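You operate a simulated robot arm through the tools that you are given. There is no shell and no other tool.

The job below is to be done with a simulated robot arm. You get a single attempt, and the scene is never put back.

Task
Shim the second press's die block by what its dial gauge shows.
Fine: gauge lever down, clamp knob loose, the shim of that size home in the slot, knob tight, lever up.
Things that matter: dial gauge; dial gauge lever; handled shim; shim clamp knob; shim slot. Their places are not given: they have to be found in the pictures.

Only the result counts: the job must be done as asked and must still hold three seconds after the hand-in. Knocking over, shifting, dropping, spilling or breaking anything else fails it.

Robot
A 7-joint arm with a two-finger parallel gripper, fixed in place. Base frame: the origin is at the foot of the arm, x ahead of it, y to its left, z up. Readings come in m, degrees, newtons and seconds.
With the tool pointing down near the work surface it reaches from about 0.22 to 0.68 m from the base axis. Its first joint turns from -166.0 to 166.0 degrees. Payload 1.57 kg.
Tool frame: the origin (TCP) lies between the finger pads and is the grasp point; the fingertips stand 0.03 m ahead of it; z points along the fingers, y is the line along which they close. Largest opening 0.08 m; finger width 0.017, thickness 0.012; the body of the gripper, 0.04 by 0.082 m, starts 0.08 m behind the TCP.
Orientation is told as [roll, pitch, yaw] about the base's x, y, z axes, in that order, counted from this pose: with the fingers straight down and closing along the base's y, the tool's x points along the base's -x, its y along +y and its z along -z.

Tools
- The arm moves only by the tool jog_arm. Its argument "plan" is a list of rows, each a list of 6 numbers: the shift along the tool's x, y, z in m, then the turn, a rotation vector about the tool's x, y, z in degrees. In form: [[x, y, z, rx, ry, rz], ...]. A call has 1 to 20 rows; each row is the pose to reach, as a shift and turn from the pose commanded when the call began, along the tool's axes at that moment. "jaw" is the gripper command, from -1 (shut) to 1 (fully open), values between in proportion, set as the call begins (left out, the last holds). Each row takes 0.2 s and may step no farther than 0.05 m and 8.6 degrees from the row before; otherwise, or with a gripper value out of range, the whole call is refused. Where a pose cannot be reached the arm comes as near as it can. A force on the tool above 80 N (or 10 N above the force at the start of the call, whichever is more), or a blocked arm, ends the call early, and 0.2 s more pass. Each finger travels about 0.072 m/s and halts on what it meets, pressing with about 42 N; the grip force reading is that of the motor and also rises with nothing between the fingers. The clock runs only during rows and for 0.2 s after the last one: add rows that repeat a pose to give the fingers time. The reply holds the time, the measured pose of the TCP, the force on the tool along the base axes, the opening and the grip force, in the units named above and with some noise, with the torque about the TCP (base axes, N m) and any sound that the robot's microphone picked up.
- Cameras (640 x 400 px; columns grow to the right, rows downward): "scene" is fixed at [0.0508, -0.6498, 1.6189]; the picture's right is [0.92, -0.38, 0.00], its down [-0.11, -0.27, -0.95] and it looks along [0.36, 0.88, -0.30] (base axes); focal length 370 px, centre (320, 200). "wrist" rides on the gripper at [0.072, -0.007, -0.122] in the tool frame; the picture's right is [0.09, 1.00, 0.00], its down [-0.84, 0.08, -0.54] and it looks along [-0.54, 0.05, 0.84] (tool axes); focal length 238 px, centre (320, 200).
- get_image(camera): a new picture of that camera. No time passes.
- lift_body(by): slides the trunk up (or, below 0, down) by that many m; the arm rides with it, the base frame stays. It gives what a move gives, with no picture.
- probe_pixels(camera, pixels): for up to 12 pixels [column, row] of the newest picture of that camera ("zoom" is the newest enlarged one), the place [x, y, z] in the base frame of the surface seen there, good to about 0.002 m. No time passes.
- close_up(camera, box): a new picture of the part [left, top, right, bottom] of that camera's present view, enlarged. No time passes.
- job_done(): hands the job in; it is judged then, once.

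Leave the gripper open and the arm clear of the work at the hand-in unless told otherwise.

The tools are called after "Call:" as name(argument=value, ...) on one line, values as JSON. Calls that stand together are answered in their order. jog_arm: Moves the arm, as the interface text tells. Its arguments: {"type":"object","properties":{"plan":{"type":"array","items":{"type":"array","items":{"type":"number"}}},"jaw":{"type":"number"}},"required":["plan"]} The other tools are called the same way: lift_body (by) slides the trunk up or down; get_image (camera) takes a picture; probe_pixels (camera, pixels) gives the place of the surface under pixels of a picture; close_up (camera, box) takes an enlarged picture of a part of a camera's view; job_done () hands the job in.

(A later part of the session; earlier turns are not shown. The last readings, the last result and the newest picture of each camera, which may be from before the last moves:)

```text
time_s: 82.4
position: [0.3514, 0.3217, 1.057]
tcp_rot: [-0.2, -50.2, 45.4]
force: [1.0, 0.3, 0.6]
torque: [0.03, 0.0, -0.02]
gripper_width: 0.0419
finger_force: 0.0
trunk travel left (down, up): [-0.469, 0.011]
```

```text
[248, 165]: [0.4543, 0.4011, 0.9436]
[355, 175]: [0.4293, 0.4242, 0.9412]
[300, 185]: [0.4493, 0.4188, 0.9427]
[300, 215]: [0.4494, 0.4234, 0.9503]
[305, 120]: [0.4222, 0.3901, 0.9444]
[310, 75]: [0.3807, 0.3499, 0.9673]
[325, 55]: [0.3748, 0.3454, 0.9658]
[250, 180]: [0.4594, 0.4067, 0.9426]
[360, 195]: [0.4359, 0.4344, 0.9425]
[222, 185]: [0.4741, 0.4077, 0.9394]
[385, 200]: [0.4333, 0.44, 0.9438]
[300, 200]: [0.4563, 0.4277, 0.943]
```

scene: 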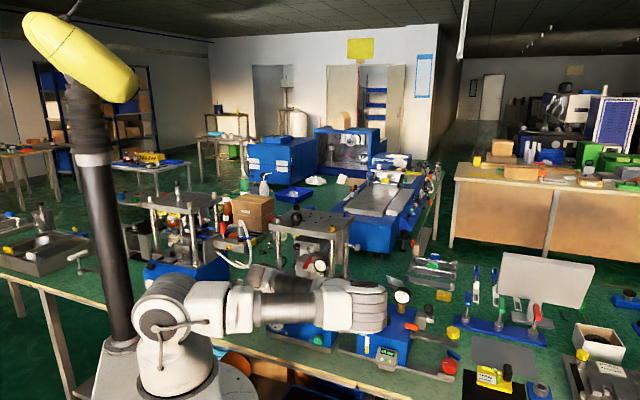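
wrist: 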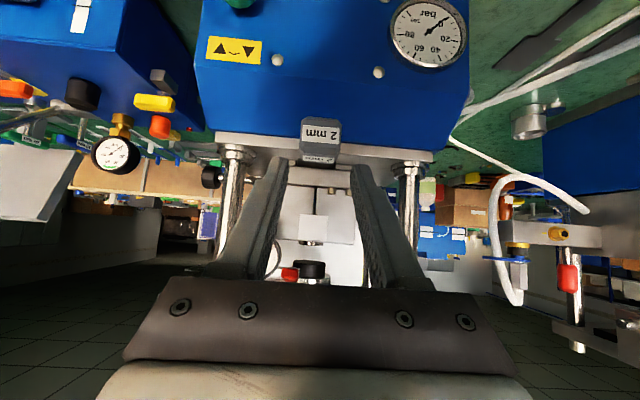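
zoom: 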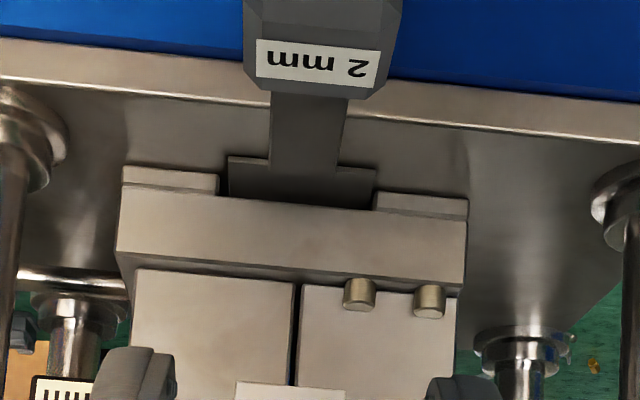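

The shoulders are at u≈0.604, so about 42 mm of blade is inside and 12 mm sticks out. To be sure it is fully home, I'll close the fingers, set the tool steeper, and push on the handle's front face. First I'll move in front of the handle.

Call:
jog_arm(plan=[[0.0084, 0, 0.0015, 0, 6, 0], [0.0167, 0, 0.003, 0, 12, 0], [0.0251, 0, 0.0046, 0, 18, 0], [0.0334, 0, 0.0061, 0, 24, 0], [0.0418, 0, 0.0076, 0, 30, 0], [0.0418, 0, 0.0076, 0, 30, 0]], jaw=-1)

Call:
get_image(camera="wrist")

Call:
get_image(camera="scene")

```text
time_s: 83.8
position: [0.3366, 0.3072, 1.0196]
tcp_rot: [-0.2, -20.1, 45.3]
force: [1.4, 0.6, 0.4]
torque: [0.0, -0.01, 0.02]
gripper_width: 0.0
finger_force: 21.3
trunk travel left (down, up): [-0.469, 0.011]
```

```text
taken
```

wrist: 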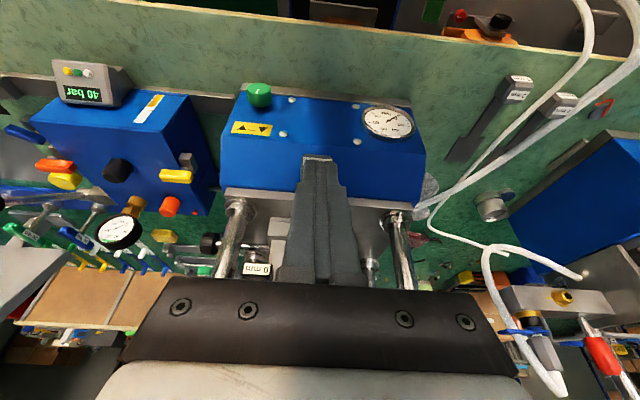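

```text
taken
```

scene: 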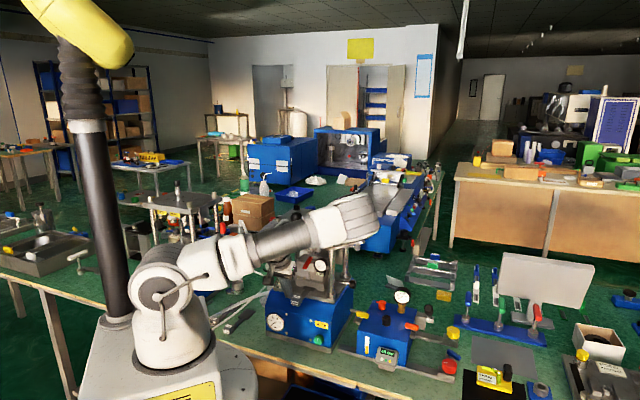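

Something at wrist (257,268), the gauge's display, seems to read differently now. I'll zoom in.

Call:
close_up(camera="wrist", box=[200, 220, 320, 295])

Call:
close_up(camera="scene", box=[290, 240, 350, 310])

```text
5.33 times, centred on (260, 258) of wrist
```

zoom: 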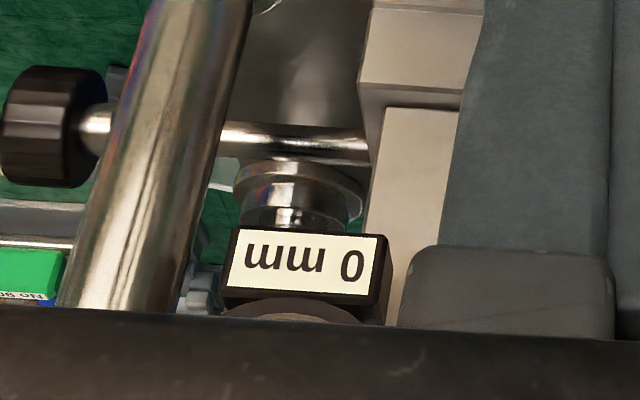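

```text
5.71 times, centred on (320, 275) of scene
```

zoom: 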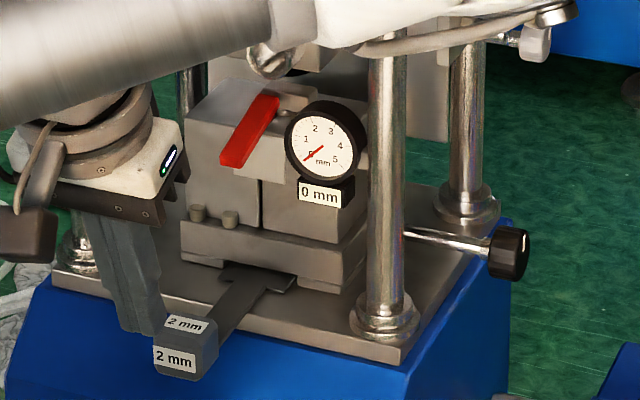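

The gauge now reads "0 mm" with the lever still down: the 2 mm shim is home and fills the gap, so no push is needed. Next is tightening the knob. First I'll check where the elbow is before moving trunk and arm.

Call:
probe_pixels(camera="scene", pixels=[[350, 215], [370, 205], [345, 235], [325, 225], [280, 240], [230, 255], [170, 310], [285, 268]])

```text
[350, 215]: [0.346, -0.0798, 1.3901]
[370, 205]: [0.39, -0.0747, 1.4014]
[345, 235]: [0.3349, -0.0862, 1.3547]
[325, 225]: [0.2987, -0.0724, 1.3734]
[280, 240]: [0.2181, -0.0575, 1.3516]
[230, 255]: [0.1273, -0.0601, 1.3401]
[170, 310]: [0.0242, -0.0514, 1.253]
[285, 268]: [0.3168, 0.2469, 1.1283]
```

The elbow is at (0.35,-0.05,1.38), well in front of the table. I'll bring the trunk back down in three exchanges (arm up 0.15, trunk down 0.15), staying in front of the press.

Call:
jog_arm(plan=[[-0.003, 0, -0.034, 0, 0, 0], [-0.008, 0, -0.07, 0, 0, 0], [-0.014, 0, -0.105, 0, 0, 0], [-0.037, 0, -0.146, 0, 0, 0], [-0.037, 0, -0.146, 0, 0, 0]])

Call:
lift_body(by=-0.15)

```text
time_s: 85.0
position: [0.3256, 0.2972, 1.17]
tcp_rot: [-0.2, -20.3, 45.2]
force: [-0.4, -0.5, -0.4]
torque: [0.0, -0.07, -0.02]
gripper_width: 0.0003
finger_force: 21.2
trunk travel left (down, up): [-0.469, 0.011]
```

```text
time_s: 86.7
position: [0.326, 0.2962, 1.0185]
tcp_rot: [-0.3, -20.3, 45.2]
force: [-0.6, -0.1, 0.9]
torque: [0.01, 0.03, -0.01]
gripper_width: 0.0
finger_force: 21.4
trunk travel left (down, up): [-0.319, 0.161]
```

That worked (TCP u=0.440, z=1.02). I'll repeat, also turning the tool to point straight down.

Call:
jog_arm(plan=[[-0.013, 0, -0.0352, 0, 5, 0], [-0.026, 0, -0.0704, 0, 10, 0], [-0.0389, 0, -0.1055, 0, 15, 0], [-0.0519, 0, -0.1407, 0, 20, 0], [-0.0519, 0, -0.1407, 0, 20, 0]])

Call:
lift_body(by=-0.15)

Call:
get_image(camera="scene")

```text
time_s: 87.9
position: [0.3245, 0.296, 1.17]
tcp_rot: [-0.2, -0.1, 45.2]
force: [0.0, -0.4, 0.3]
torque: [-0.04, -0.02, 0.0]
gripper_width: 0.0
finger_force: 21.0
trunk travel left (down, up): [-0.319, 0.161]
```

```text
time_s: 89.7
position: [0.3244, 0.2967, 1.0199]
tcp_rot: [-0.2, -0.2, 45.1]
force: [-0.4, -0.2, -0.3]
torque: [0.01, 0.0, 0.0]
gripper_width: 0.0
finger_force: 20.9
trunk travel left (down, up): [-0.169, 0.311]
```

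```text
taken
```

scene: 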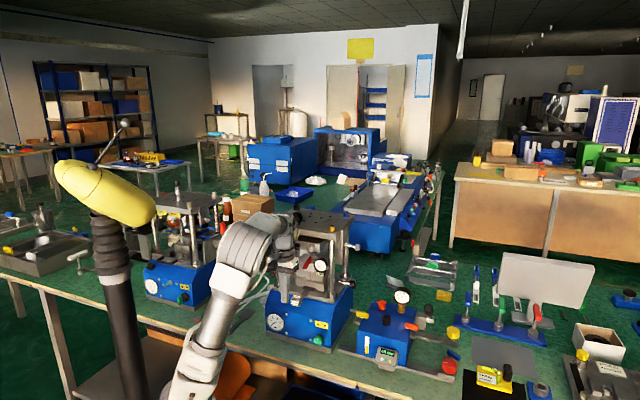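

Elbow is folded up nicely. Now I'll move right to v≈-0.17 while raising 0.14 m and turning the hand 90° so the camera faces outward, then lower the trunk the last 0.144 m.

Call:
jog_arm(plan=[[0, -0.014, -0.013, 0, 0, -8.2], [0, -0.027, -0.026, 0, 0, -16.4], [0, -0.041, -0.039, 0, 0, -24.5], [0, -0.055, -0.052, 0, 0, -32.7], [0, -0.068, -0.065, 0, 0, -40.9], [0, -0.082, -0.078, 0, 0, -49.1], [0, -0.095, -0.091, 0, 0, -57.3], [0, -0.109, -0.104, 0, 0, -65.5], [0, -0.123, -0.117, 0, 0, -73.6], [0, -0.136, -0.13, 0, 0, -81.8], [0, -0.15, -0.14, 0, 0, -90], [0, -0.15, -0.14, 0, 0, -90]], jaw=0.5)

Call:
lift_body(by=-0.144)

Call:
get_image(camera="scene")

```text
time_s: 92.3
position: [0.431, 0.1908, 1.1602]
tcp_rot: [-0.2, 0.1, 135.3]
force: [0.2, -0.9, 0.1]
torque: [0.04, 0.02, -0.03]
gripper_width: 0.06
finger_force: 0.1
trunk travel left (down, up): [-0.169, 0.311]
```

```text
time_s: 94.0
position: [0.4309, 0.1898, 1.0159]
tcp_rot: [-0.2, 0.2, 135.2]
force: [0.4, -0.2, -0.3]
torque: [0.0, -0.02, 0.02]
gripper_width: 0.0599
finger_force: 0.1
trunk travel left (down, up): [-0.025, 0.455]
```

```text
taken
```

scene: 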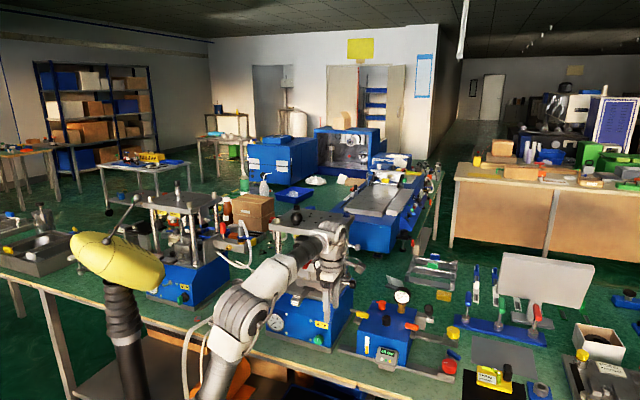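

Position u=0.439, v=-0.1705, z=1.016. I'll tilt the tool to 42° and advance to the same pre-grasp pose used before, 80 mm short of the knob.

Call:
jog_arm(plan=[[0, 0, 0, 7, 0, 0], [0, 0, 0, 14, 0, 0], [0, 0, 0, 21, 0, 0], [0, 0, 0, 28, 0, 0], [0, 0, 0, 35, 0, 0], [0, 0, 0, 42, 0, 0], [-0.0003, -0.04, -0.001, 42, 0, 0], [-0.0007, -0.08, -0.002, 42, 0, 0], [-0.001, -0.12, -0.003, 42, 0, 0], [-0.0013, -0.15, -0.003, 42, 0, 0], [-0.0015, -0.18, -0.003, 42, 0, 0], [-0.0015, -0.18, -0.003, 42, 0, 0]])

Call:
get_image(camera="wrist")

Call:
close_up(camera="scene", box=[280, 220, 380, 310])

```text
time_s: 96.6
position: [0.5579, 0.3195, 1.0209]
tcp_rot: [-42.2, 0.2, 135.1]
force: [-0.3, -0.3, -0.4]
torque: [-0.03, -0.02, -0.01]
gripper_width: 0.0602
finger_force: 0.0
trunk travel left (down, up): [-0.025, 0.455]
```

```text
taken
```

wrist: 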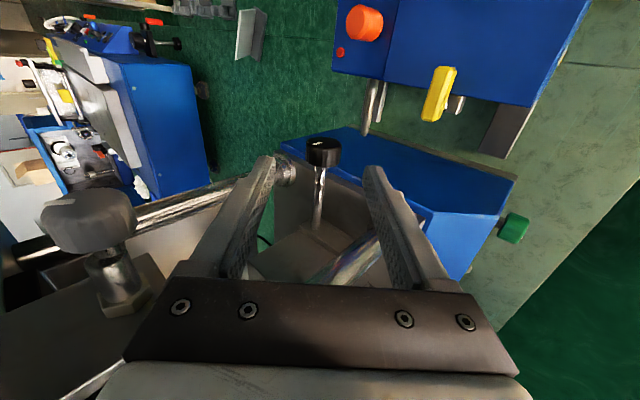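

```text
4.44 times, centred on (330, 265) of scene
```

zoom: 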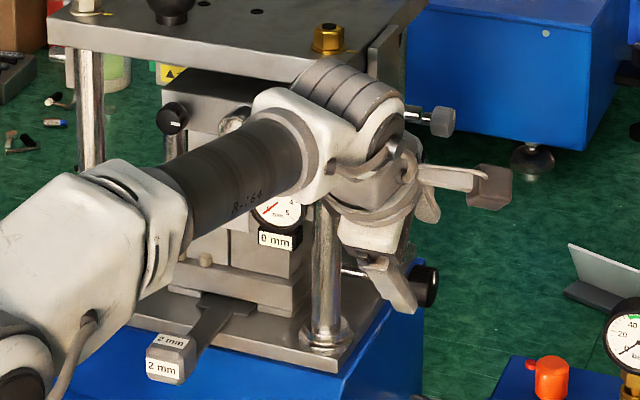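

The pose matches the earlier one. I'll advance 80 mm along the tool axis with a small trim so the knob sits at the grasp point.

Call:
jog_arm(plan=[[0, 0.001, 0.02, 0, 0, 0], [0, 0.002, 0.04, 0, 0, 0], [0, 0.003, 0.06, 0, 0, 0], [0, 0.0038, 0.0796, 0, 0, 0], [0, 0.0038, 0.0796, 0, 0, 0]])

Call:
get_image(camera="wrist")

```text
time_s: 97.8
position: [0.5934, 0.355, 0.957]
tcp_rot: [-42.2, 0.2, 135.0]
force: [-0.3, -0.5, 0.4]
torque: [-0.02, 0.01, 0.02]
gripper_width: 0.06
finger_force: 0.0
trunk travel left (down, up): [-0.025, 0.455]
```

```text
taken
```

wrist: 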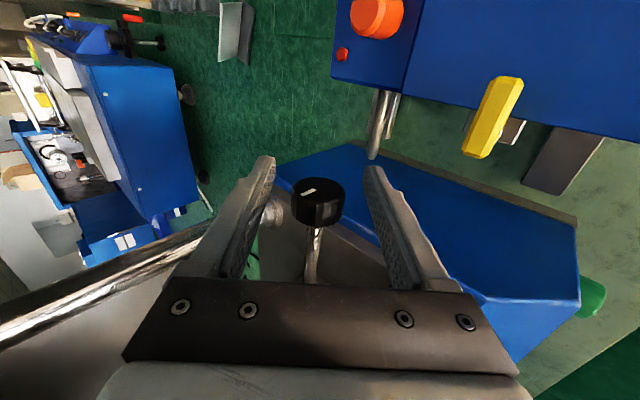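

The knob sits between the open fingers (mark pointing up/left). I'll swing the open hand to horizontal (t=90), then grip there.

Call:
jog_arm(plan=[[0, -0.0015, -0.001, 8, 0, 0], [0, -0.0015, -0.001, 16, 0, 0], [0, -0.0015, -0.001, 24, 0, 0], [0, -0.0015, -0.001, 32, 0, 0], [0, -0.0015, -0.001, 40, 0, 0], [0, -0.0015, -0.001, 48, 0, 0], [0, -0.0015, -0.001, 48, 0, 0]])

Call:
jog_arm(plan=[[0, 0, 0, 0, 0, 0], [0, 0, 0, 0, 0, 0], [0, 0, 0, 0, 0, 0]], jaw=-1)

Call:
close_up(camera="wrist", box=[270, 150, 370, 290])

```text
time_s: 99.4
position: [0.5942, 0.3542, 0.959]
tcp_rot: [-90.2, 0.2, 135.1]
force: [0.5, 0.5, -0.1]
torque: [-0.02, -0.03, -0.01]
gripper_width: 0.06
finger_force: 0.0
trunk travel left (down, up): [-0.025, 0.455]
```

```text
time_s: 100.2
position: [0.594, 0.3547, 0.9585]
tcp_rot: [-90.2, 0.3, 135.1]
force: [-1.5, -0.8, -1.4]
torque: [0.08, 0.13, 0.2]
gripper_width: 0.0317
finger_force: 39.9
trunk travel left (down, up): [-0.025, 0.455]
```

```text
2.86 times, centred on (320, 220) of wrist
```

zoom: 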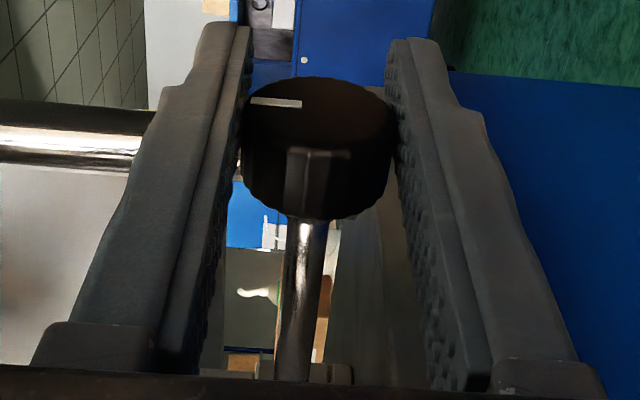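

The knob is gripped with its mark up. I'll turn it clockwise by swinging the tool from 90° back to 42° (first tightening stroke).

Call:
jog_arm(plan=[[0, 0, 0, -6, 0, 0], [0, 0, 0, -12, 0, 0], [0, 0, 0, -18, 0, 0], [0, 0, 0, -24, 0, 0], [0, 0, 0, -30, 0, 0], [0, 0, 0, -36, 0, 0], [0, 0, 0, -42, 0, 0], [0, 0, 0, -48, 0, 0], [0, 0, 0, -48, 0, 0]])

Call:
jog_arm(plan=[[0, 0, 0, 0, 0, 0], [0, 0, 0, 0, 0, 0]], jaw=0.35)

Call:
get_image(camera="wrist")

```text
time_s: 102.2
position: [0.5945, 0.355, 0.9582]
tcp_rot: [-42.2, 0.1, 135.1]
force: [-4.9, -7.2, -8.2]
torque: [0.24, 0.25, -0.14]
gripper_width: 0.0315
finger_force: 40.5
trunk travel left (down, up): [-0.025, 0.455]
```

```text
time_s: 102.8
position: [0.5941, 0.3545, 0.9592]
tcp_rot: [-42.3, 0.2, 135.1]
force: [0.4, -0.3, 0.5]
torque: [-0.01, 0.02, -0.03]
gripper_width: 0.054
finger_force: 0.0
trunk travel left (down, up): [-0.025, 0.455]
```

```text
taken
```

wrist: 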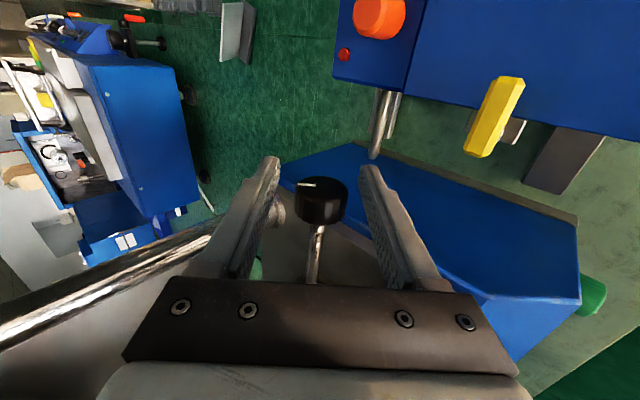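

The first tightening stroke worked. Second stroke: swing open to horizontal, grip, and swing back.

Call:
jog_arm(plan=[[0, 0, 0, 8, 0, 0], [0, 0, 0, 16, 0, 0], [0, 0, 0, 24, 0, 0], [0, 0, 0, 32, 0, 0], [0, 0, 0, 40, 0, 0], [0, 0, 0, 48, 0, 0], [0, 0, 0, 48, 0, 0]])

Call:
jog_arm(plan=[[0, 0, 0, 0, 0, 0], [0, 0, 0, 0, 0, 0], [0, 0, 0, 0, 0, 0]], jaw=-1)

Call:
jog_arm(plan=[[0, 0, 0, -6, 0, 0], [0, 0, 0, -12, 0, 0], [0, 0, 0, -18, 0, 0], [0, 0, 0, -24, 0, 0], [0, 0, 0, -30, 0, 0], [0, 0, 0, -36, 0, 0], [0, 0, 0, -42, 0, 0], [0, 0, 0, -48, 0, 0], [0, 0, 0, -48, 0, 0]])

Call:
jog_arm(plan=[[0, 0, 0, 0, 0, 0], [0, 0, 0, 0, 0, 0]], jaw=0.35)

Call:
get_image(camera="wrist")

```text
time_s: 104.4
position: [0.593, 0.3546, 0.9597]
tcp_rot: [-90.3, 0.1, 135.1]
force: [0.6, -0.3, 0.1]
torque: [-0.02, 0.0, 0.0]
gripper_width: 0.054
finger_force: 0.1
trunk travel left (down, up): [-0.025, 0.455]
```

```text
time_s: 105.2
position: [0.5934, 0.3547, 0.9591]
tcp_rot: [-90.2, 0.1, 135.0]
force: [-1.4, -0.7, -2.0]
torque: [0.14, 0.11, -0.03]
gripper_width: 0.0318
finger_force: 40.4
trunk travel left (down, up): [-0.025, 0.455]
```

```text
time_s: 107.2
position: [0.5923, 0.3552, 0.9606]
tcp_rot: [-42.1, 0.1, 135.1]
force: [-12.6, -11.2, -5.8]
torque: [0.18, 0.18, -0.31]
gripper_width: 0.0317
finger_force: 39.9
trunk travel left (down, up): [-0.025, 0.455]
```

```text
time_s: 107.8
position: [0.5942, 0.356, 0.9594]
tcp_rot: [-42.3, 0.2, 135.2]
force: [-0.7, -0.6, 0.5]
torque: [-0.01, -0.02, 0.02]
gripper_width: 0.054
finger_force: 0.0
trunk travel left (down, up): [-0.025, 0.455]
```

```text
taken
```

wrist: 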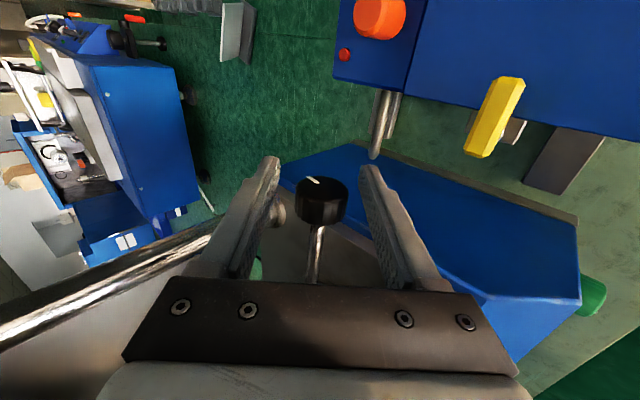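

The mark is moving steadily (about 96° tightened). Third stroke.

Call:
jog_arm(plan=[[0, 0, 0, 8, 0, 0], [0, 0, 0, 16, 0, 0], [0, 0, 0, 24, 0, 0], [0, 0, 0, 32, 0, 0], [0, 0, 0, 40, 0, 0], [0, 0, 0, 48, 0, 0], [0, 0, 0, 48, 0, 0]])

Call:
jog_arm(plan=[[0, 0, 0, 0, 0, 0], [0, 0, 0, 0, 0, 0], [0, 0, 0, 0, 0, 0]], jaw=-1)

Call:
jog_arm(plan=[[0, 0, 0, -6, 0, 0], [0, 0, 0, -12, 0, 0], [0, 0, 0, -18, 0, 0], [0, 0, 0, -24, 0, 0], [0, 0, 0, -30, 0, 0], [0, 0, 0, -36, 0, 0], [0, 0, 0, -42, 0, 0], [0, 0, 0, -48, 0, 0], [0, 0, 0, -48, 0, 0]])

Call:
jog_arm(plan=[[0, 0, 0, 0, 0, 0], [0, 0, 0, 0, 0, 0]], jaw=0.35)

Call:
get_image(camera="wrist")

```text
time_s: 109.4
position: [0.5927, 0.3552, 0.9595]
tcp_rot: [-90.3, 0.2, 135.1]
force: [0.0, 0.3, 0.2]
torque: [-0.03, -0.02, 0.01]
gripper_width: 0.0541
finger_force: 0.2
trunk travel left (down, up): [-0.025, 0.455]
```

```text
time_s: 110.2
position: [0.5938, 0.3542, 0.9595]
tcp_rot: [-90.1, 0.2, 135.1]
force: [-1.3, -1.0, -2.9]
torque: [0.04, 0.03, -0.12]
gripper_width: 0.0316
finger_force: 39.8
trunk travel left (down, up): [-0.025, 0.455]
```

```text
time_s: 112.2
position: [0.6009, 0.3446, 0.956]
tcp_rot: [-41.9, 0.4, 134.2]
force: [23.2, -34.9, -10.9]
torque: [0.24, 0.23, 0.51]
gripper_width: 0.0
finger_force: 21.1
trunk travel left (down, up): [-0.025, 0.455]
```

```text
time_s: 112.8
position: [0.5888, 0.3598, 0.9613]
tcp_rot: [-42.1, -0.1, 135.6]
force: [-0.3, -0.2, 0.0]
torque: [0.03, 0.02, -0.03]
gripper_width: 0.054
finger_force: 0.0
trunk travel left (down, up): [-0.025, 0.455]
```

```text
taken
```

wrist: 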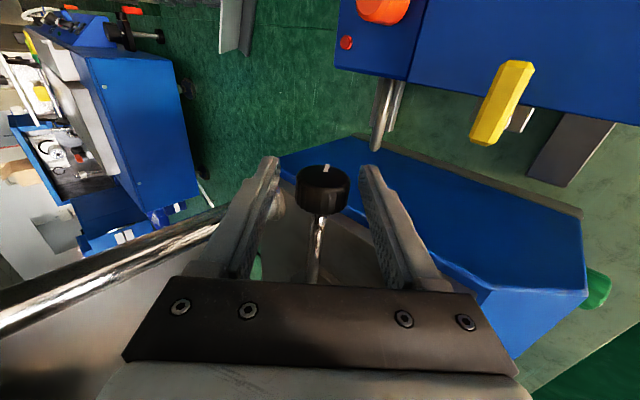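

In the third stroke the fingers slid off the knob's end near the stroke's finish (width 0). The mark at (326,168) shows it is about 42° short of its original tight position. The hand sits slightly further in now (v=-0.162). I'll swing to horizontal with v≈-0.165 and check the pads' overlap before gripping.

Call:
jog_arm(plan=[[0.001, 0, 0, 8, 0, 0], [0.002, 0, 0, 16, 0, 0], [0.003, 0, 0, 24, 0, 0], [0.003, 0, 0, 32, 0, 0], [0.003, 0, 0, 40, 0, 0], [0.003, 0, 0, 48, 0, 0], [0.003, 0, 0, 48, 0, 0]])

Call:
close_up(camera="wrist", box=[270, 140, 370, 290])

Call:
close_up(camera="scene", box=[330, 265, 375, 305])

```text
time_s: 114.4
position: [0.5963, 0.353, 0.959]
tcp_rot: [-90.3, 0.2, 135.1]
force: [-0.6, -0.3, 0.7]
torque: [-0.02, -0.01, -0.01]
gripper_width: 0.0542
finger_force: 0.0
trunk travel left (down, up): [-0.025, 0.455]
```

```text
2.67 times, centred on (320, 215) of wrist
```

zoom: 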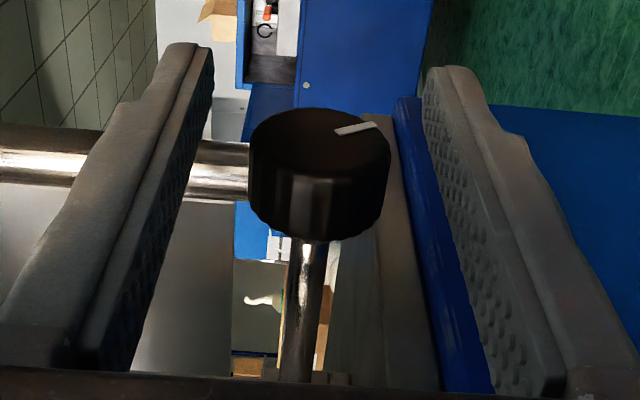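

```text
10.00 times, centred on (352, 285) of scene
```

zoom: 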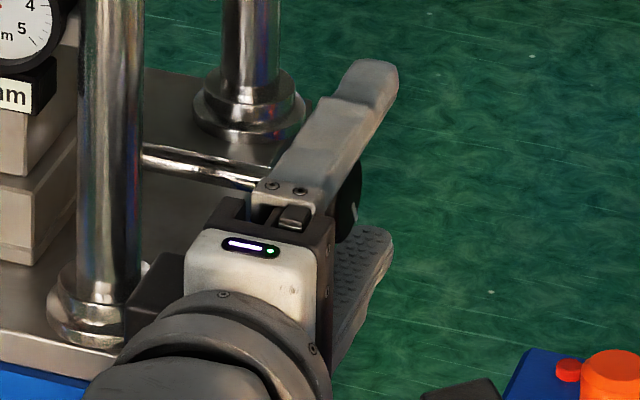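

The mark now points nearly down, about 20° short of tight. The hand is at v=-0.172, too far out, so I'll shift 8 mm inward for a full pad overlap and then grip.

Call:
jog_arm(plan=[[-0.004, 0, 0, 0, 0, 0], [-0.008, 0, 0, 0, 0, 0], [-0.008, 0, 0, 0, 0, 0]])

Call:
jog_arm(plan=[[0, 0, 0, 0, 0, 0], [0, 0, 0, 0, 0, 0], [0, 0, 0, 0, 0, 0]], jaw=-1)

Call:
close_up(camera="wrist", box=[270, 140, 370, 290])

```text
time_s: 115.2
position: [0.5896, 0.358, 0.9596]
tcp_rot: [-90.2, 0.2, 135.1]
force: [-0.2, 0.0, -0.7]
torque: [0.0, 0.0, -0.06]
gripper_width: 0.0543
finger_force: 0.1
trunk travel left (down, up): [-0.025, 0.455]
```

```text
time_s: 116.0
position: [0.5898, 0.358, 0.96]
tcp_rot: [-90.1, 0.2, 135.1]
force: [-2.9, -0.7, -3.6]
torque: [0.09, 0.14, -0.11]
gripper_width: 0.0315
finger_force: 39.8
trunk travel left (down, up): [-0.025, 0.455]
```

```text
2.67 times, centred on (320, 215) of wrist
```

zoom: 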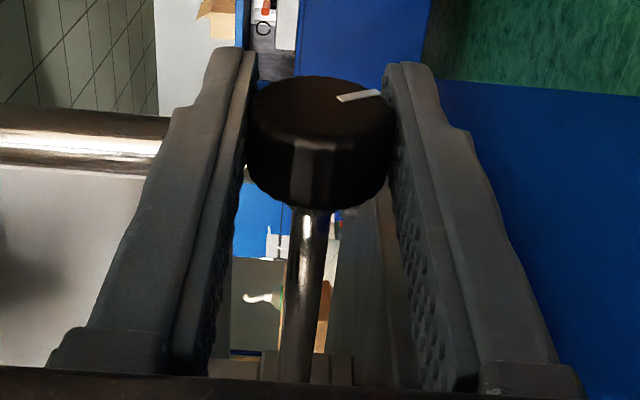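

Gripped with full overlap. Final tightening stroke: swing 36° toward vertical and read the torque.

Call:
jog_arm(plan=[[0, 0, 0, -5, 0, 0], [0, 0, 0, -10, 0, 0], [0, 0, 0, -15, 0, 0], [0, 0, 0, -20, 0, 0], [0, 0, 0, -25, 0, 0], [0, 0, 0, -30, 0, 0], [0, 0, 0, -30, 0, 0]])

Call:
close_up(camera="wrist", box=[270, 140, 370, 290])

```text
time_s: 117.6
position: [0.601, 0.3455, 0.952]
tcp_rot: [-59.5, 0.3, 133.7]
force: [36.2, -31.6, -17.7]
torque: [0.36, 0.18, 0.59]
gripper_width: 0.0
finger_force: 20.8
trunk travel left (down, up): [-0.025, 0.455]
```

```text
2.67 times, centred on (320, 215) of wrist
```

zoom: 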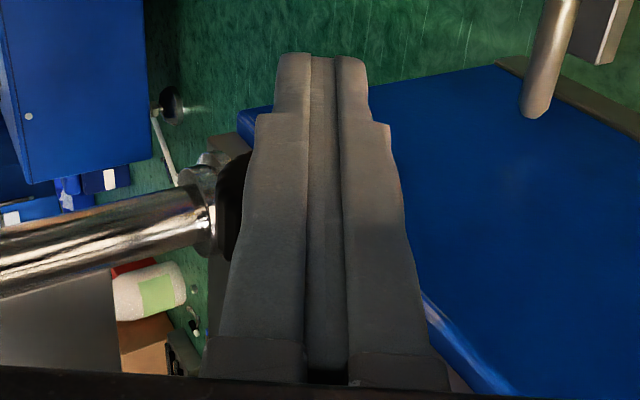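

The fingers slid off the knob's end again and are pressed on its face. I'll move outward 35 mm to relieve, then inspect the knob's mark.

Call:
jog_arm(plan=[[0.012, 0, 0, 0, 0, 0], [0.024, 0, 0, 0, 0, 0], [0.035, 0, 0, 0, 0, 0], [0.035, 0, 0, 0, 0, 0]])

Call:
get_image(camera="wrist")

Call:
close_up(camera="scene", box=[330, 265, 375, 305])

```text
time_s: 118.6
position: [0.6144, 0.3342, 0.9607]
tcp_rot: [-60.3, 0.2, 135.1]
force: [0.5, 0.8, 0.0]
torque: [-0.03, -0.01, 0.01]
gripper_width: 0.0
finger_force: 20.9
trunk travel left (down, up): [-0.025, 0.455]
```

```text
taken
```

wrist: 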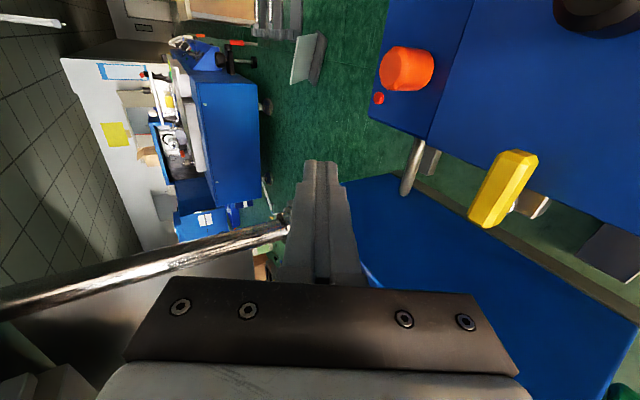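

```text
10.00 times, centred on (352, 285) of scene
```

zoom: 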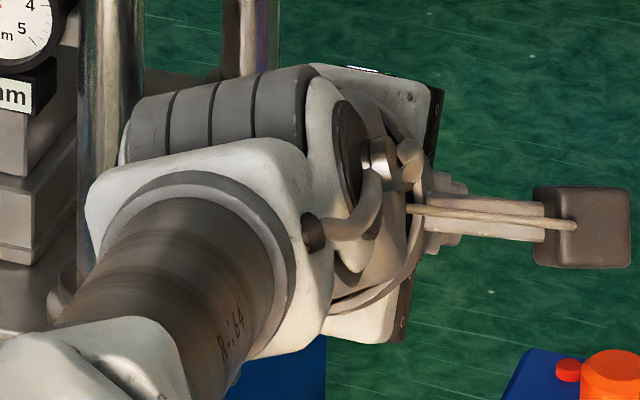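

Force is gone. I'll retreat 120 mm along the tool axis and open the fingers so the knob can be seen.

Call:
jog_arm(plan=[[0, 0, -0.04, 0, 0, 0], [0, 0, -0.08, 0, 0, 0], [0, 0, -0.12, 0, 0, 0], [0, 0, -0.12, 0, 0, 0]], jaw=0.5)

Call:
get_image(camera="wrist")

Call:
close_up(camera="scene", box=[330, 265, 375, 305])

```text
time_s: 119.6
position: [0.5411, 0.2602, 1.0184]
tcp_rot: [-60.2, 0.1, 135.1]
force: [0.1, -0.4, 1.0]
torque: [0.0, 0.02, 0.04]
gripper_width: 0.0601
finger_force: 0.0
trunk travel left (down, up): [-0.025, 0.455]
```

```text
taken
```

wrist: 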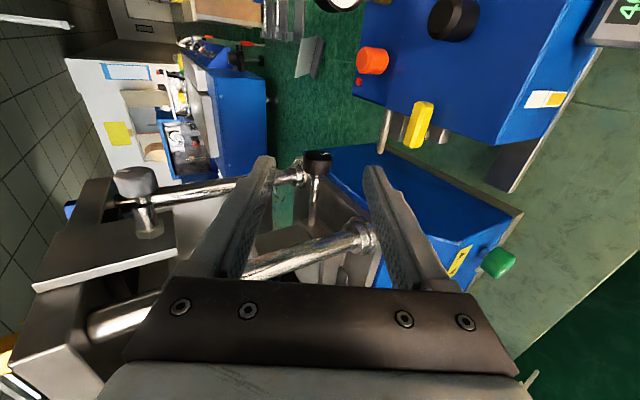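

```text
10.00 times, centred on (352, 285) of scene
```

zoom: 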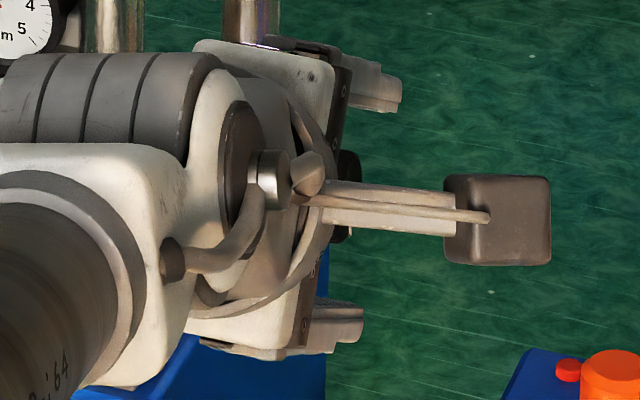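

I'll enlarge the knob at wrist (317,160) to read its mark.

Call:
close_up(camera="wrist", box=[295, 140, 340, 175])

```text
11.43 times, centred on (318, 158) of wrist
```

zoom: 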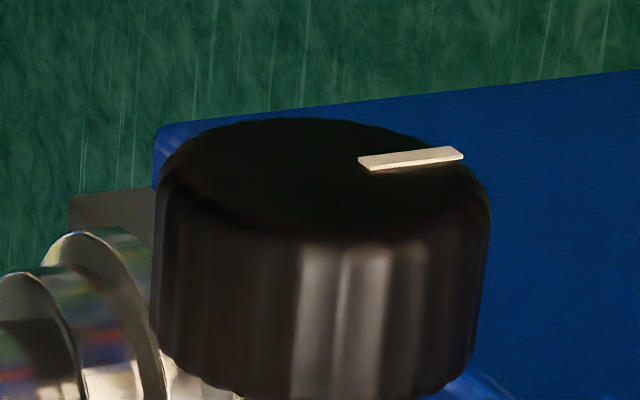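

At this tilt, straight down is 30° above the picture's right, and the mark points about there. I'll probe the mark's two ends for its exact direction.

Call:
probe_pixels(camera="zoom", pixels=[[364, 163], [456, 154], [410, 158], [200, 160], [300, 125], [430, 210], [320, 235], [485, 200], [322, 185], [380, 161], [440, 156], [160, 185]])

```text
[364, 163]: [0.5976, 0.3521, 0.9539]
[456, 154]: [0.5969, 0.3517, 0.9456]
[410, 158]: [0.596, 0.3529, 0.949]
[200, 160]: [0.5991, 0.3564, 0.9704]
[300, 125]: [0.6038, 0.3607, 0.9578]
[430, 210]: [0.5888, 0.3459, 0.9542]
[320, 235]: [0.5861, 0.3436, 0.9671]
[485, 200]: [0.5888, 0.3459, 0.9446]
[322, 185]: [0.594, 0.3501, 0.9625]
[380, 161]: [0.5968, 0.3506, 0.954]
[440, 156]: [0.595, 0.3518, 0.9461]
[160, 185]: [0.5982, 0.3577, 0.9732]
```

The mark runs from z=0.954 to 0.946 at constant u≈0.670, so it points straight down, the original tight position. I'll back the arm further away and compare the knob from the scene camera with the picture from the start.

Call:
jog_arm(plan=[[0, 0.02, -0.035, 0, 0, 0], [0, 0.04, -0.07, 0, 0, 0], [0, 0.05, -0.105, 0, 0, 0], [0, 0.05, -0.105, 0, 0, 0]])

Call:
close_up(camera="scene", box=[345, 278, 361, 294])

Call:
close_up(camera="scene", box=[280, 230, 370, 320])

```text
time_s: 120.6
position: [0.4589, 0.1777, 1.0283]
tcp_rot: [-60.2, 0.1, 135.1]
force: [0.1, 0.4, 0.0]
torque: [0.01, 0.0, 0.0]
gripper_width: 0.0602
finger_force: 0.1
trunk travel left (down, up): [-0.025, 0.455]
```

```text
16.00 times, centred on (353, 286) of scene
```

zoom: 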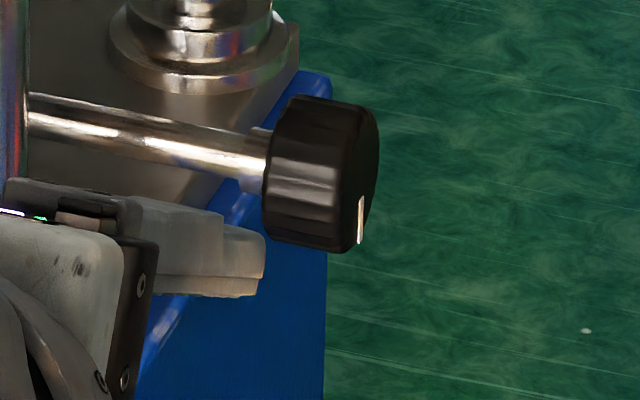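

```text
4.44 times, centred on (325, 275) of scene
```

zoom: 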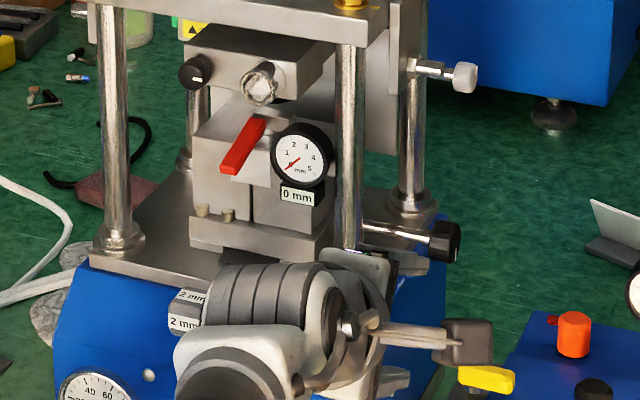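

The knob view is identical to the one before loosening, mark straight down, so it is tight. The gauge still shows "0 mm" with the lever down. Last step is the lever. I'll level the tool, then roll the hand back while moving left in front of the lever.

Call:
jog_arm(plan=[[0, -0.01, 0.003, 7.5, 0, 0], [0, -0.02, 0.006, 15, 0, 0], [0, -0.03, 0.009, 22.5, 0, 0], [0, -0.041, 0.011, 30, 0, 0], [0, -0.041, 0.011, 30, 0, 0]])

Call:
jog_arm(plan=[[-0.0141, 0, -0.002, 0, 0, 8.2], [-0.0282, 0, -0.004, 0, 0, 16.4], [-0.0423, 0, -0.006, 0, 0, 24.5], [-0.0564, 0, -0.008, 0, 0, 32.7], [-0.0705, 0, -0.01, 0, 0, 40.9], [-0.0846, 0, -0.012, 0, 0, 49.1], [-0.0987, 0, -0.014, 0, 0, 57.3], [-0.1128, 0, -0.016, 0, 0, 65.5], [-0.1269, 0, -0.018, 0, 0, 73.6], [-0.141, 0, -0.02, 0, 0, 81.8], [-0.155, 0, -0.02, 0, 0, 90], [-0.155, 0, -0.02, 0, 0, 90]], jaw=-0.25)

Call:
get_image(camera="wrist")

Call:
get_image(camera="scene")

```text
time_s: 121.8
position: [0.4808, 0.2005, 1.0575]
tcp_rot: [-90.3, 0.2, 135.1]
force: [-0.8, -0.2, 0.2]
torque: [0.02, 0.01, 0.02]
gripper_width: 0.0598
finger_force: 0.0
trunk travel left (down, up): [-0.025, 0.455]
```

```text
time_s: 124.4
position: [0.3555, 0.2942, 1.0574]
tcp_rot: [-156.0, -89.8, -158.9]
force: [0.5, -0.8, 1.0]
torque: [-0.02, 0.0, 0.04]
gripper_width: 0.0301
finger_force: 0.1
trunk travel left (down, up): [-0.025, 0.455]
```

```text
taken
```

wrist: 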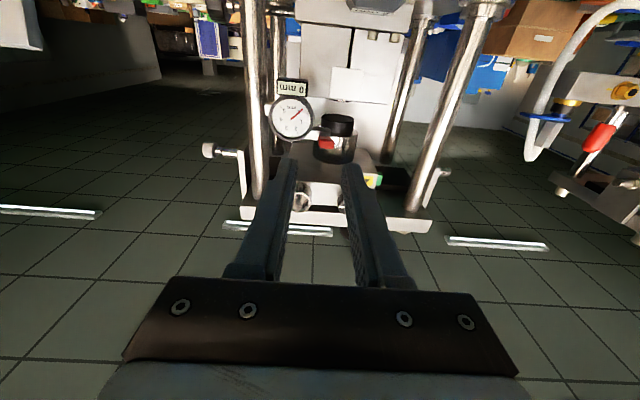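

```text
taken
```

scene: 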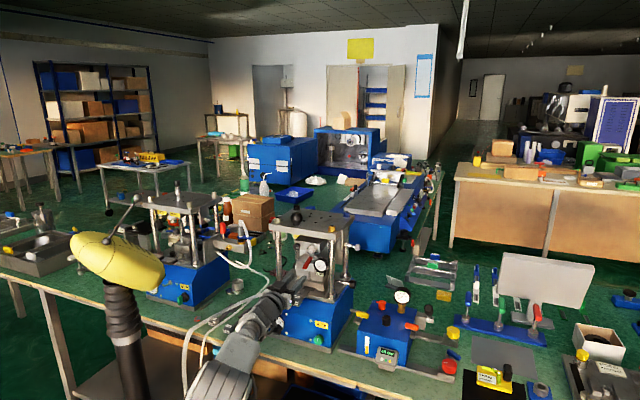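

The TCP is at u=0.459, v=-0.043, z=1.057, in front of the lever tip. I'll zoom to check the line-up, then advance.

Call:
close_up(camera="wrist", box=[250, 80, 410, 220])

Call:
close_up(camera="scene", box=[285, 240, 345, 290])

Call:
probe_pixels(camera="wrist", pixels=[[325, 146], [325, 141], [321, 143], [330, 143]])

```text
2.86 times, centred on (330, 150) of wrist
```

zoom: 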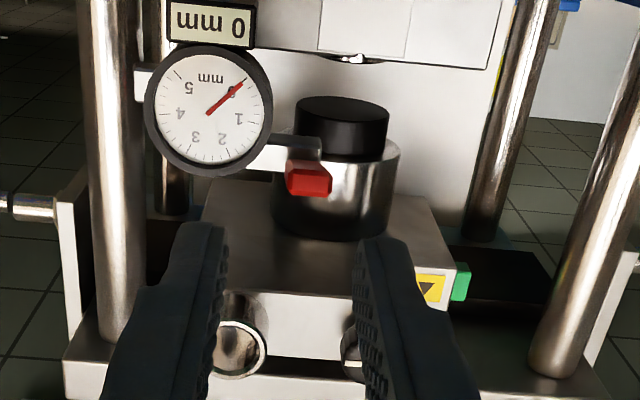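

```text
8.00 times, centred on (315, 265) of scene
```

zoom: 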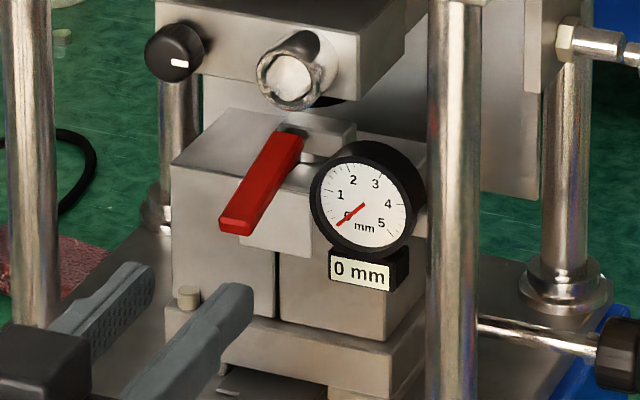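

```text
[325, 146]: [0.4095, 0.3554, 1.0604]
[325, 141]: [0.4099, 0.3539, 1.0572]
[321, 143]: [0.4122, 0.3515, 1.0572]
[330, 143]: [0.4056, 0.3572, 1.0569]
```

The lever tip's end face is centred at u=0.540, v=-0.0387, z=1.0575. I'll shift 4.5 mm left and advance 67 mm to straddle it.

Call:
jog_arm(plan=[[0, 0.002, 0.02, 0, 0, 0], [0, 0.0045, 0.045, 0, 0, 0], [0, 0.0045, 0.067, 0, 0, 0], [0, 0.0045, 0.067, 0, 0, 0]])

Call:
close_up(camera="wrist", box=[250, 80, 410, 220])

```text
time_s: 125.4
position: [0.4009, 0.3456, 1.0582]
tcp_rot: [-140.3, -89.7, -174.6]
force: [0.8, 0.1, -0.3]
torque: [-0.02, 0.0, 0.04]
gripper_width: 0.0301
finger_force: 0.0
trunk travel left (down, up): [-0.025, 0.455]
```

```text
2.86 times, centred on (330, 150) of wrist
```

zoom: 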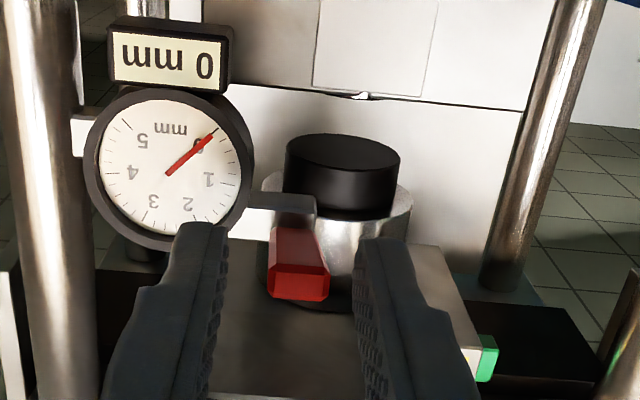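

The lever tip is between the fingers. I'll close on it.

Call:
jog_arm(plan=[[0, 0, 0, 0, 0, 0], [0, 0, 0, 0, 0, 0], [0, 0, 0, 0, 0, 0]], jaw=-1)

```text
time_s: 126.2
position: [0.3996, 0.3465, 1.0579]
tcp_rot: [-127.9, -89.6, 173.2]
force: [-3.3, 8.4, 1.2]
torque: [0.08, 0.03, 0.04]
gripper_width: 0.0136
finger_force: 30.2
trunk travel left (down, up): [-0.025, 0.455]
```

I hold the lever (13.6 mm). I'll raise it straight up 34 mm in small steps to its upper stop.

Call:
jog_arm(plan=[[-0.005, 0.0005, -0.0005, 0, 0, 0], [-0.01, 0.001, -0.001, 0, 0, 0], [-0.015, 0.001, -0.0015, 0, 0, 0], [-0.02, 0.001, -0.001, 0, 0, 0], [-0.025, 0.001, -0.0005, 0, 0, 0], [-0.03, 0.001, 0, 0, 0, 0], [-0.034, 0.001, 0.0005, 0, 0, 0], [-0.034, 0.001, 0.0005, 0, 0, 0]])

Call:
close_up(camera="scene", box=[290, 235, 345, 285])

Call:
close_up(camera="wrist", box=[250, 60, 410, 200])

```text
time_s: 128.0
position: [0.3998, 0.346, 1.0935]
tcp_rot: [-150.0, -89.6, -164.9]
force: [-0.3, 0.0, -0.7]
torque: [-0.01, -0.05, -0.02]
gripper_width: 0.0
finger_force: 21.6
trunk travel left (down, up): [-0.025, 0.455]
```

```text
8.00 times, centred on (318, 260) of scene
```

zoom: 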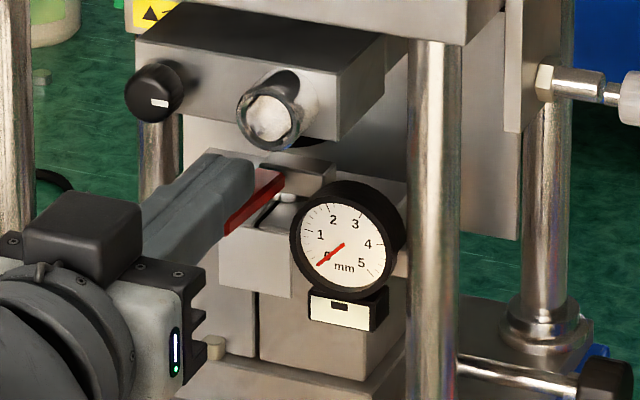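

```text
2.86 times, centred on (330, 130) of wrist
```

zoom: 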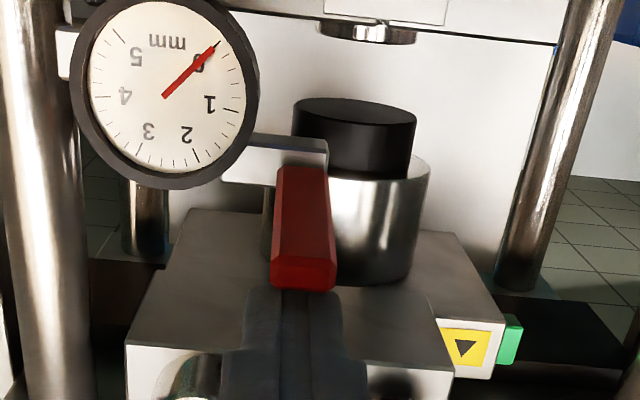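

The lever slipped out of the pads partway; the display has gone blank but the lever is only about level. I'll back out, and probe its present angle.

Call:
jog_arm(plan=[[0, 0, -0.02, 0, 0, 0], [0, 0, -0.045, 0, 0, 0], [0, 0, -0.06, 0, 0, 0], [0, 0, -0.06, 0, 0, 0]])

Call:
close_up(camera="scene", box=[300, 235, 345, 275])

Call:
probe_pixels(camera="zoom", pixels=[[130, 270], [150, 275], [165, 240], [205, 195], [220, 175], [195, 225], [140, 262], [180, 215]])

```text
time_s: 129.0
position: [0.3574, 0.3036, 1.0917]
tcp_rot: [-132.0, -89.7, 177.2]
force: [0.1, 0.5, -0.5]
torque: [-0.01, 0.0, -0.02]
gripper_width: 0.0
finger_force: 21.4
trunk travel left (down, up): [-0.025, 0.455]
```

```text
10.00 times, centred on (322, 255) of scene
```

zoom: 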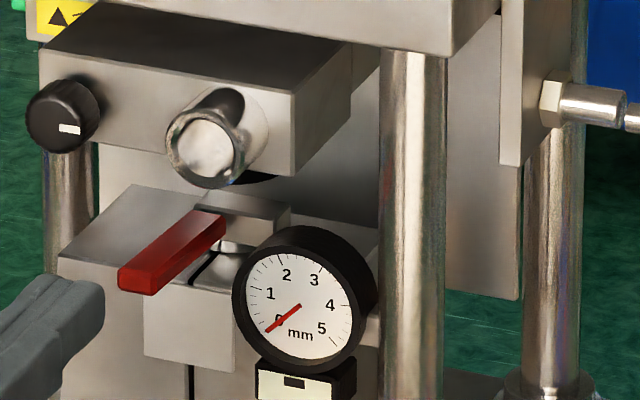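

```text
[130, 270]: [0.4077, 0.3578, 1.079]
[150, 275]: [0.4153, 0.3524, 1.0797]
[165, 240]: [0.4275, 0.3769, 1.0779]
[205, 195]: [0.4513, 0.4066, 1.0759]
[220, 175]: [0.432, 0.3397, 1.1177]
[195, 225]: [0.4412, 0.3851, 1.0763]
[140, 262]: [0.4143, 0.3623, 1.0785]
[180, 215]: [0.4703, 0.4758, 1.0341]
```

The lever tip is at z≈1.079, about 7 mm below its original up position (1.086). I'll go underneath with closed fingers and push it up: first down 34 mm, then forward under it.

Call:
jog_arm(plan=[[0.017, 0, 0, 0, 0, 0], [0.034, 0, 0, 0, 0, 0], [0.034, 0, 0.03, 0, 0, 0], [0.034, 0, 0.058, 0, 0, 0], [0.034, 0, 0.058, 0, 0, 0]])

Call:
close_up(camera="scene", box=[295, 235, 345, 280])

Call:
close_up(camera="wrist", box=[250, 60, 410, 200])

```text
time_s: 130.2
position: [0.399, 0.3443, 1.0573]
tcp_rot: [-138.7, -89.7, -176.2]
force: [0.0, -0.2, 0.3]
torque: [0.04, -0.01, -0.02]
gripper_width: 0.0001
finger_force: 21.4
trunk travel left (down, up): [-0.025, 0.455]
```

```text
8.89 times, centred on (320, 258) of scene
```

zoom: 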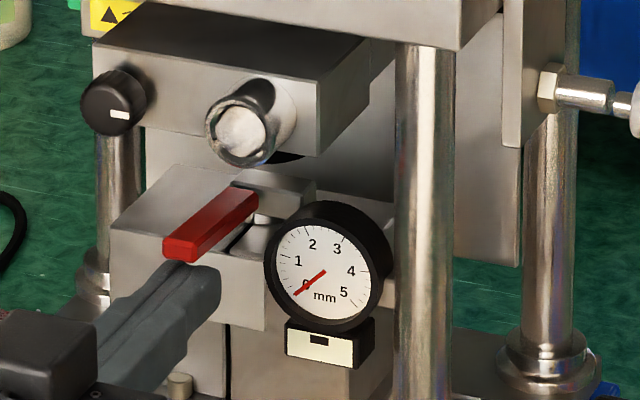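

```text
2.86 times, centred on (330, 130) of wrist
```

zoom: 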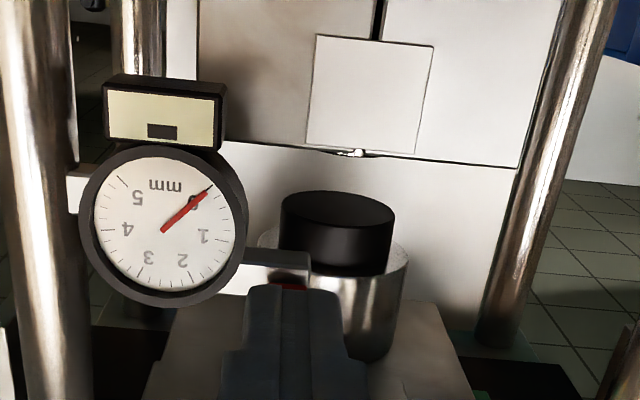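

The fingers are under the lever tip. I'll raise them 13 mm and check force and lever position.

Call:
jog_arm(plan=[[-0.004, 0, 0, 0, 0, 0], [-0.008, 0, 0, 0, 0, 0], [-0.013, 0, 0, 0, 0, 0], [-0.013, 0, 0, 0, 0, 0]])

Call:
close_up(camera="scene", box=[300, 235, 345, 275])

```text
time_s: 131.2
position: [0.3974, 0.3457, 1.0707]
tcp_rot: [-124.7, -89.8, 169.9]
force: [-1.3, -1.1, -3.6]
torque: [-0.02, 0.07, 0.06]
gripper_width: 0.0
finger_force: 21.5
trunk travel left (down, up): [-0.025, 0.455]
```

```text
10.00 times, centred on (322, 255) of scene
```

zoom: 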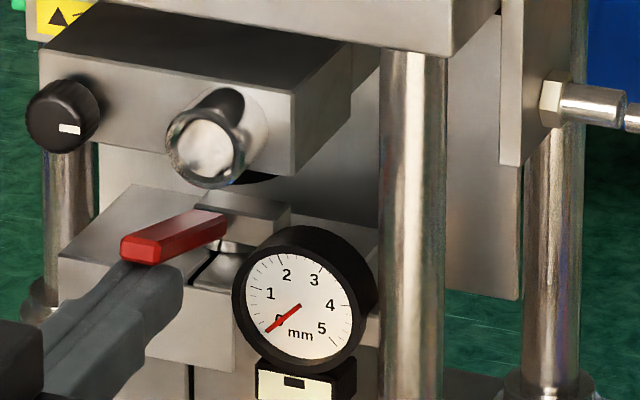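

The lever now looks just like it did originally (end face at (140,250)). I'll push 4 mm more to make sure it's on its upper stop.

Call:
jog_arm(plan=[[-0.002, 0, 0, 0, 0, 0], [-0.004, 0, 0, 0, 0, 0], [-0.004, 0, 0, 0, 0, 0]])

Call:
close_up(camera="scene", box=[300, 235, 345, 275])

```text
time_s: 132.0
position: [0.3981, 0.3448, 1.0714]
tcp_rot: [-43.2, -89.7, 88.5]
force: [-5.5, -5.7, -26.6]
torque: [-0.52, 0.5, -0.1]
gripper_width: 0.0
finger_force: 21.6
trunk travel left (down, up): [-0.025, 0.455]
```

```text
10.00 times, centred on (322, 255) of scene
```

zoom: 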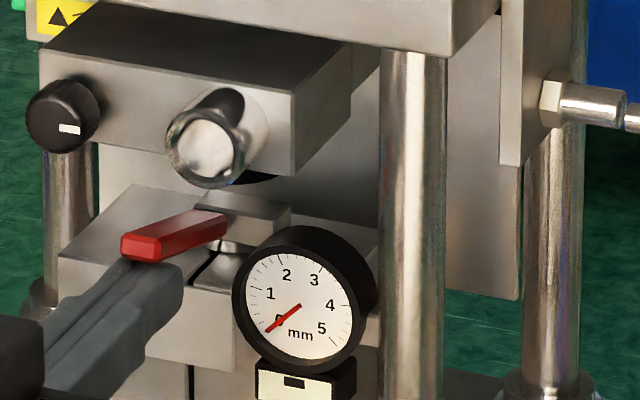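

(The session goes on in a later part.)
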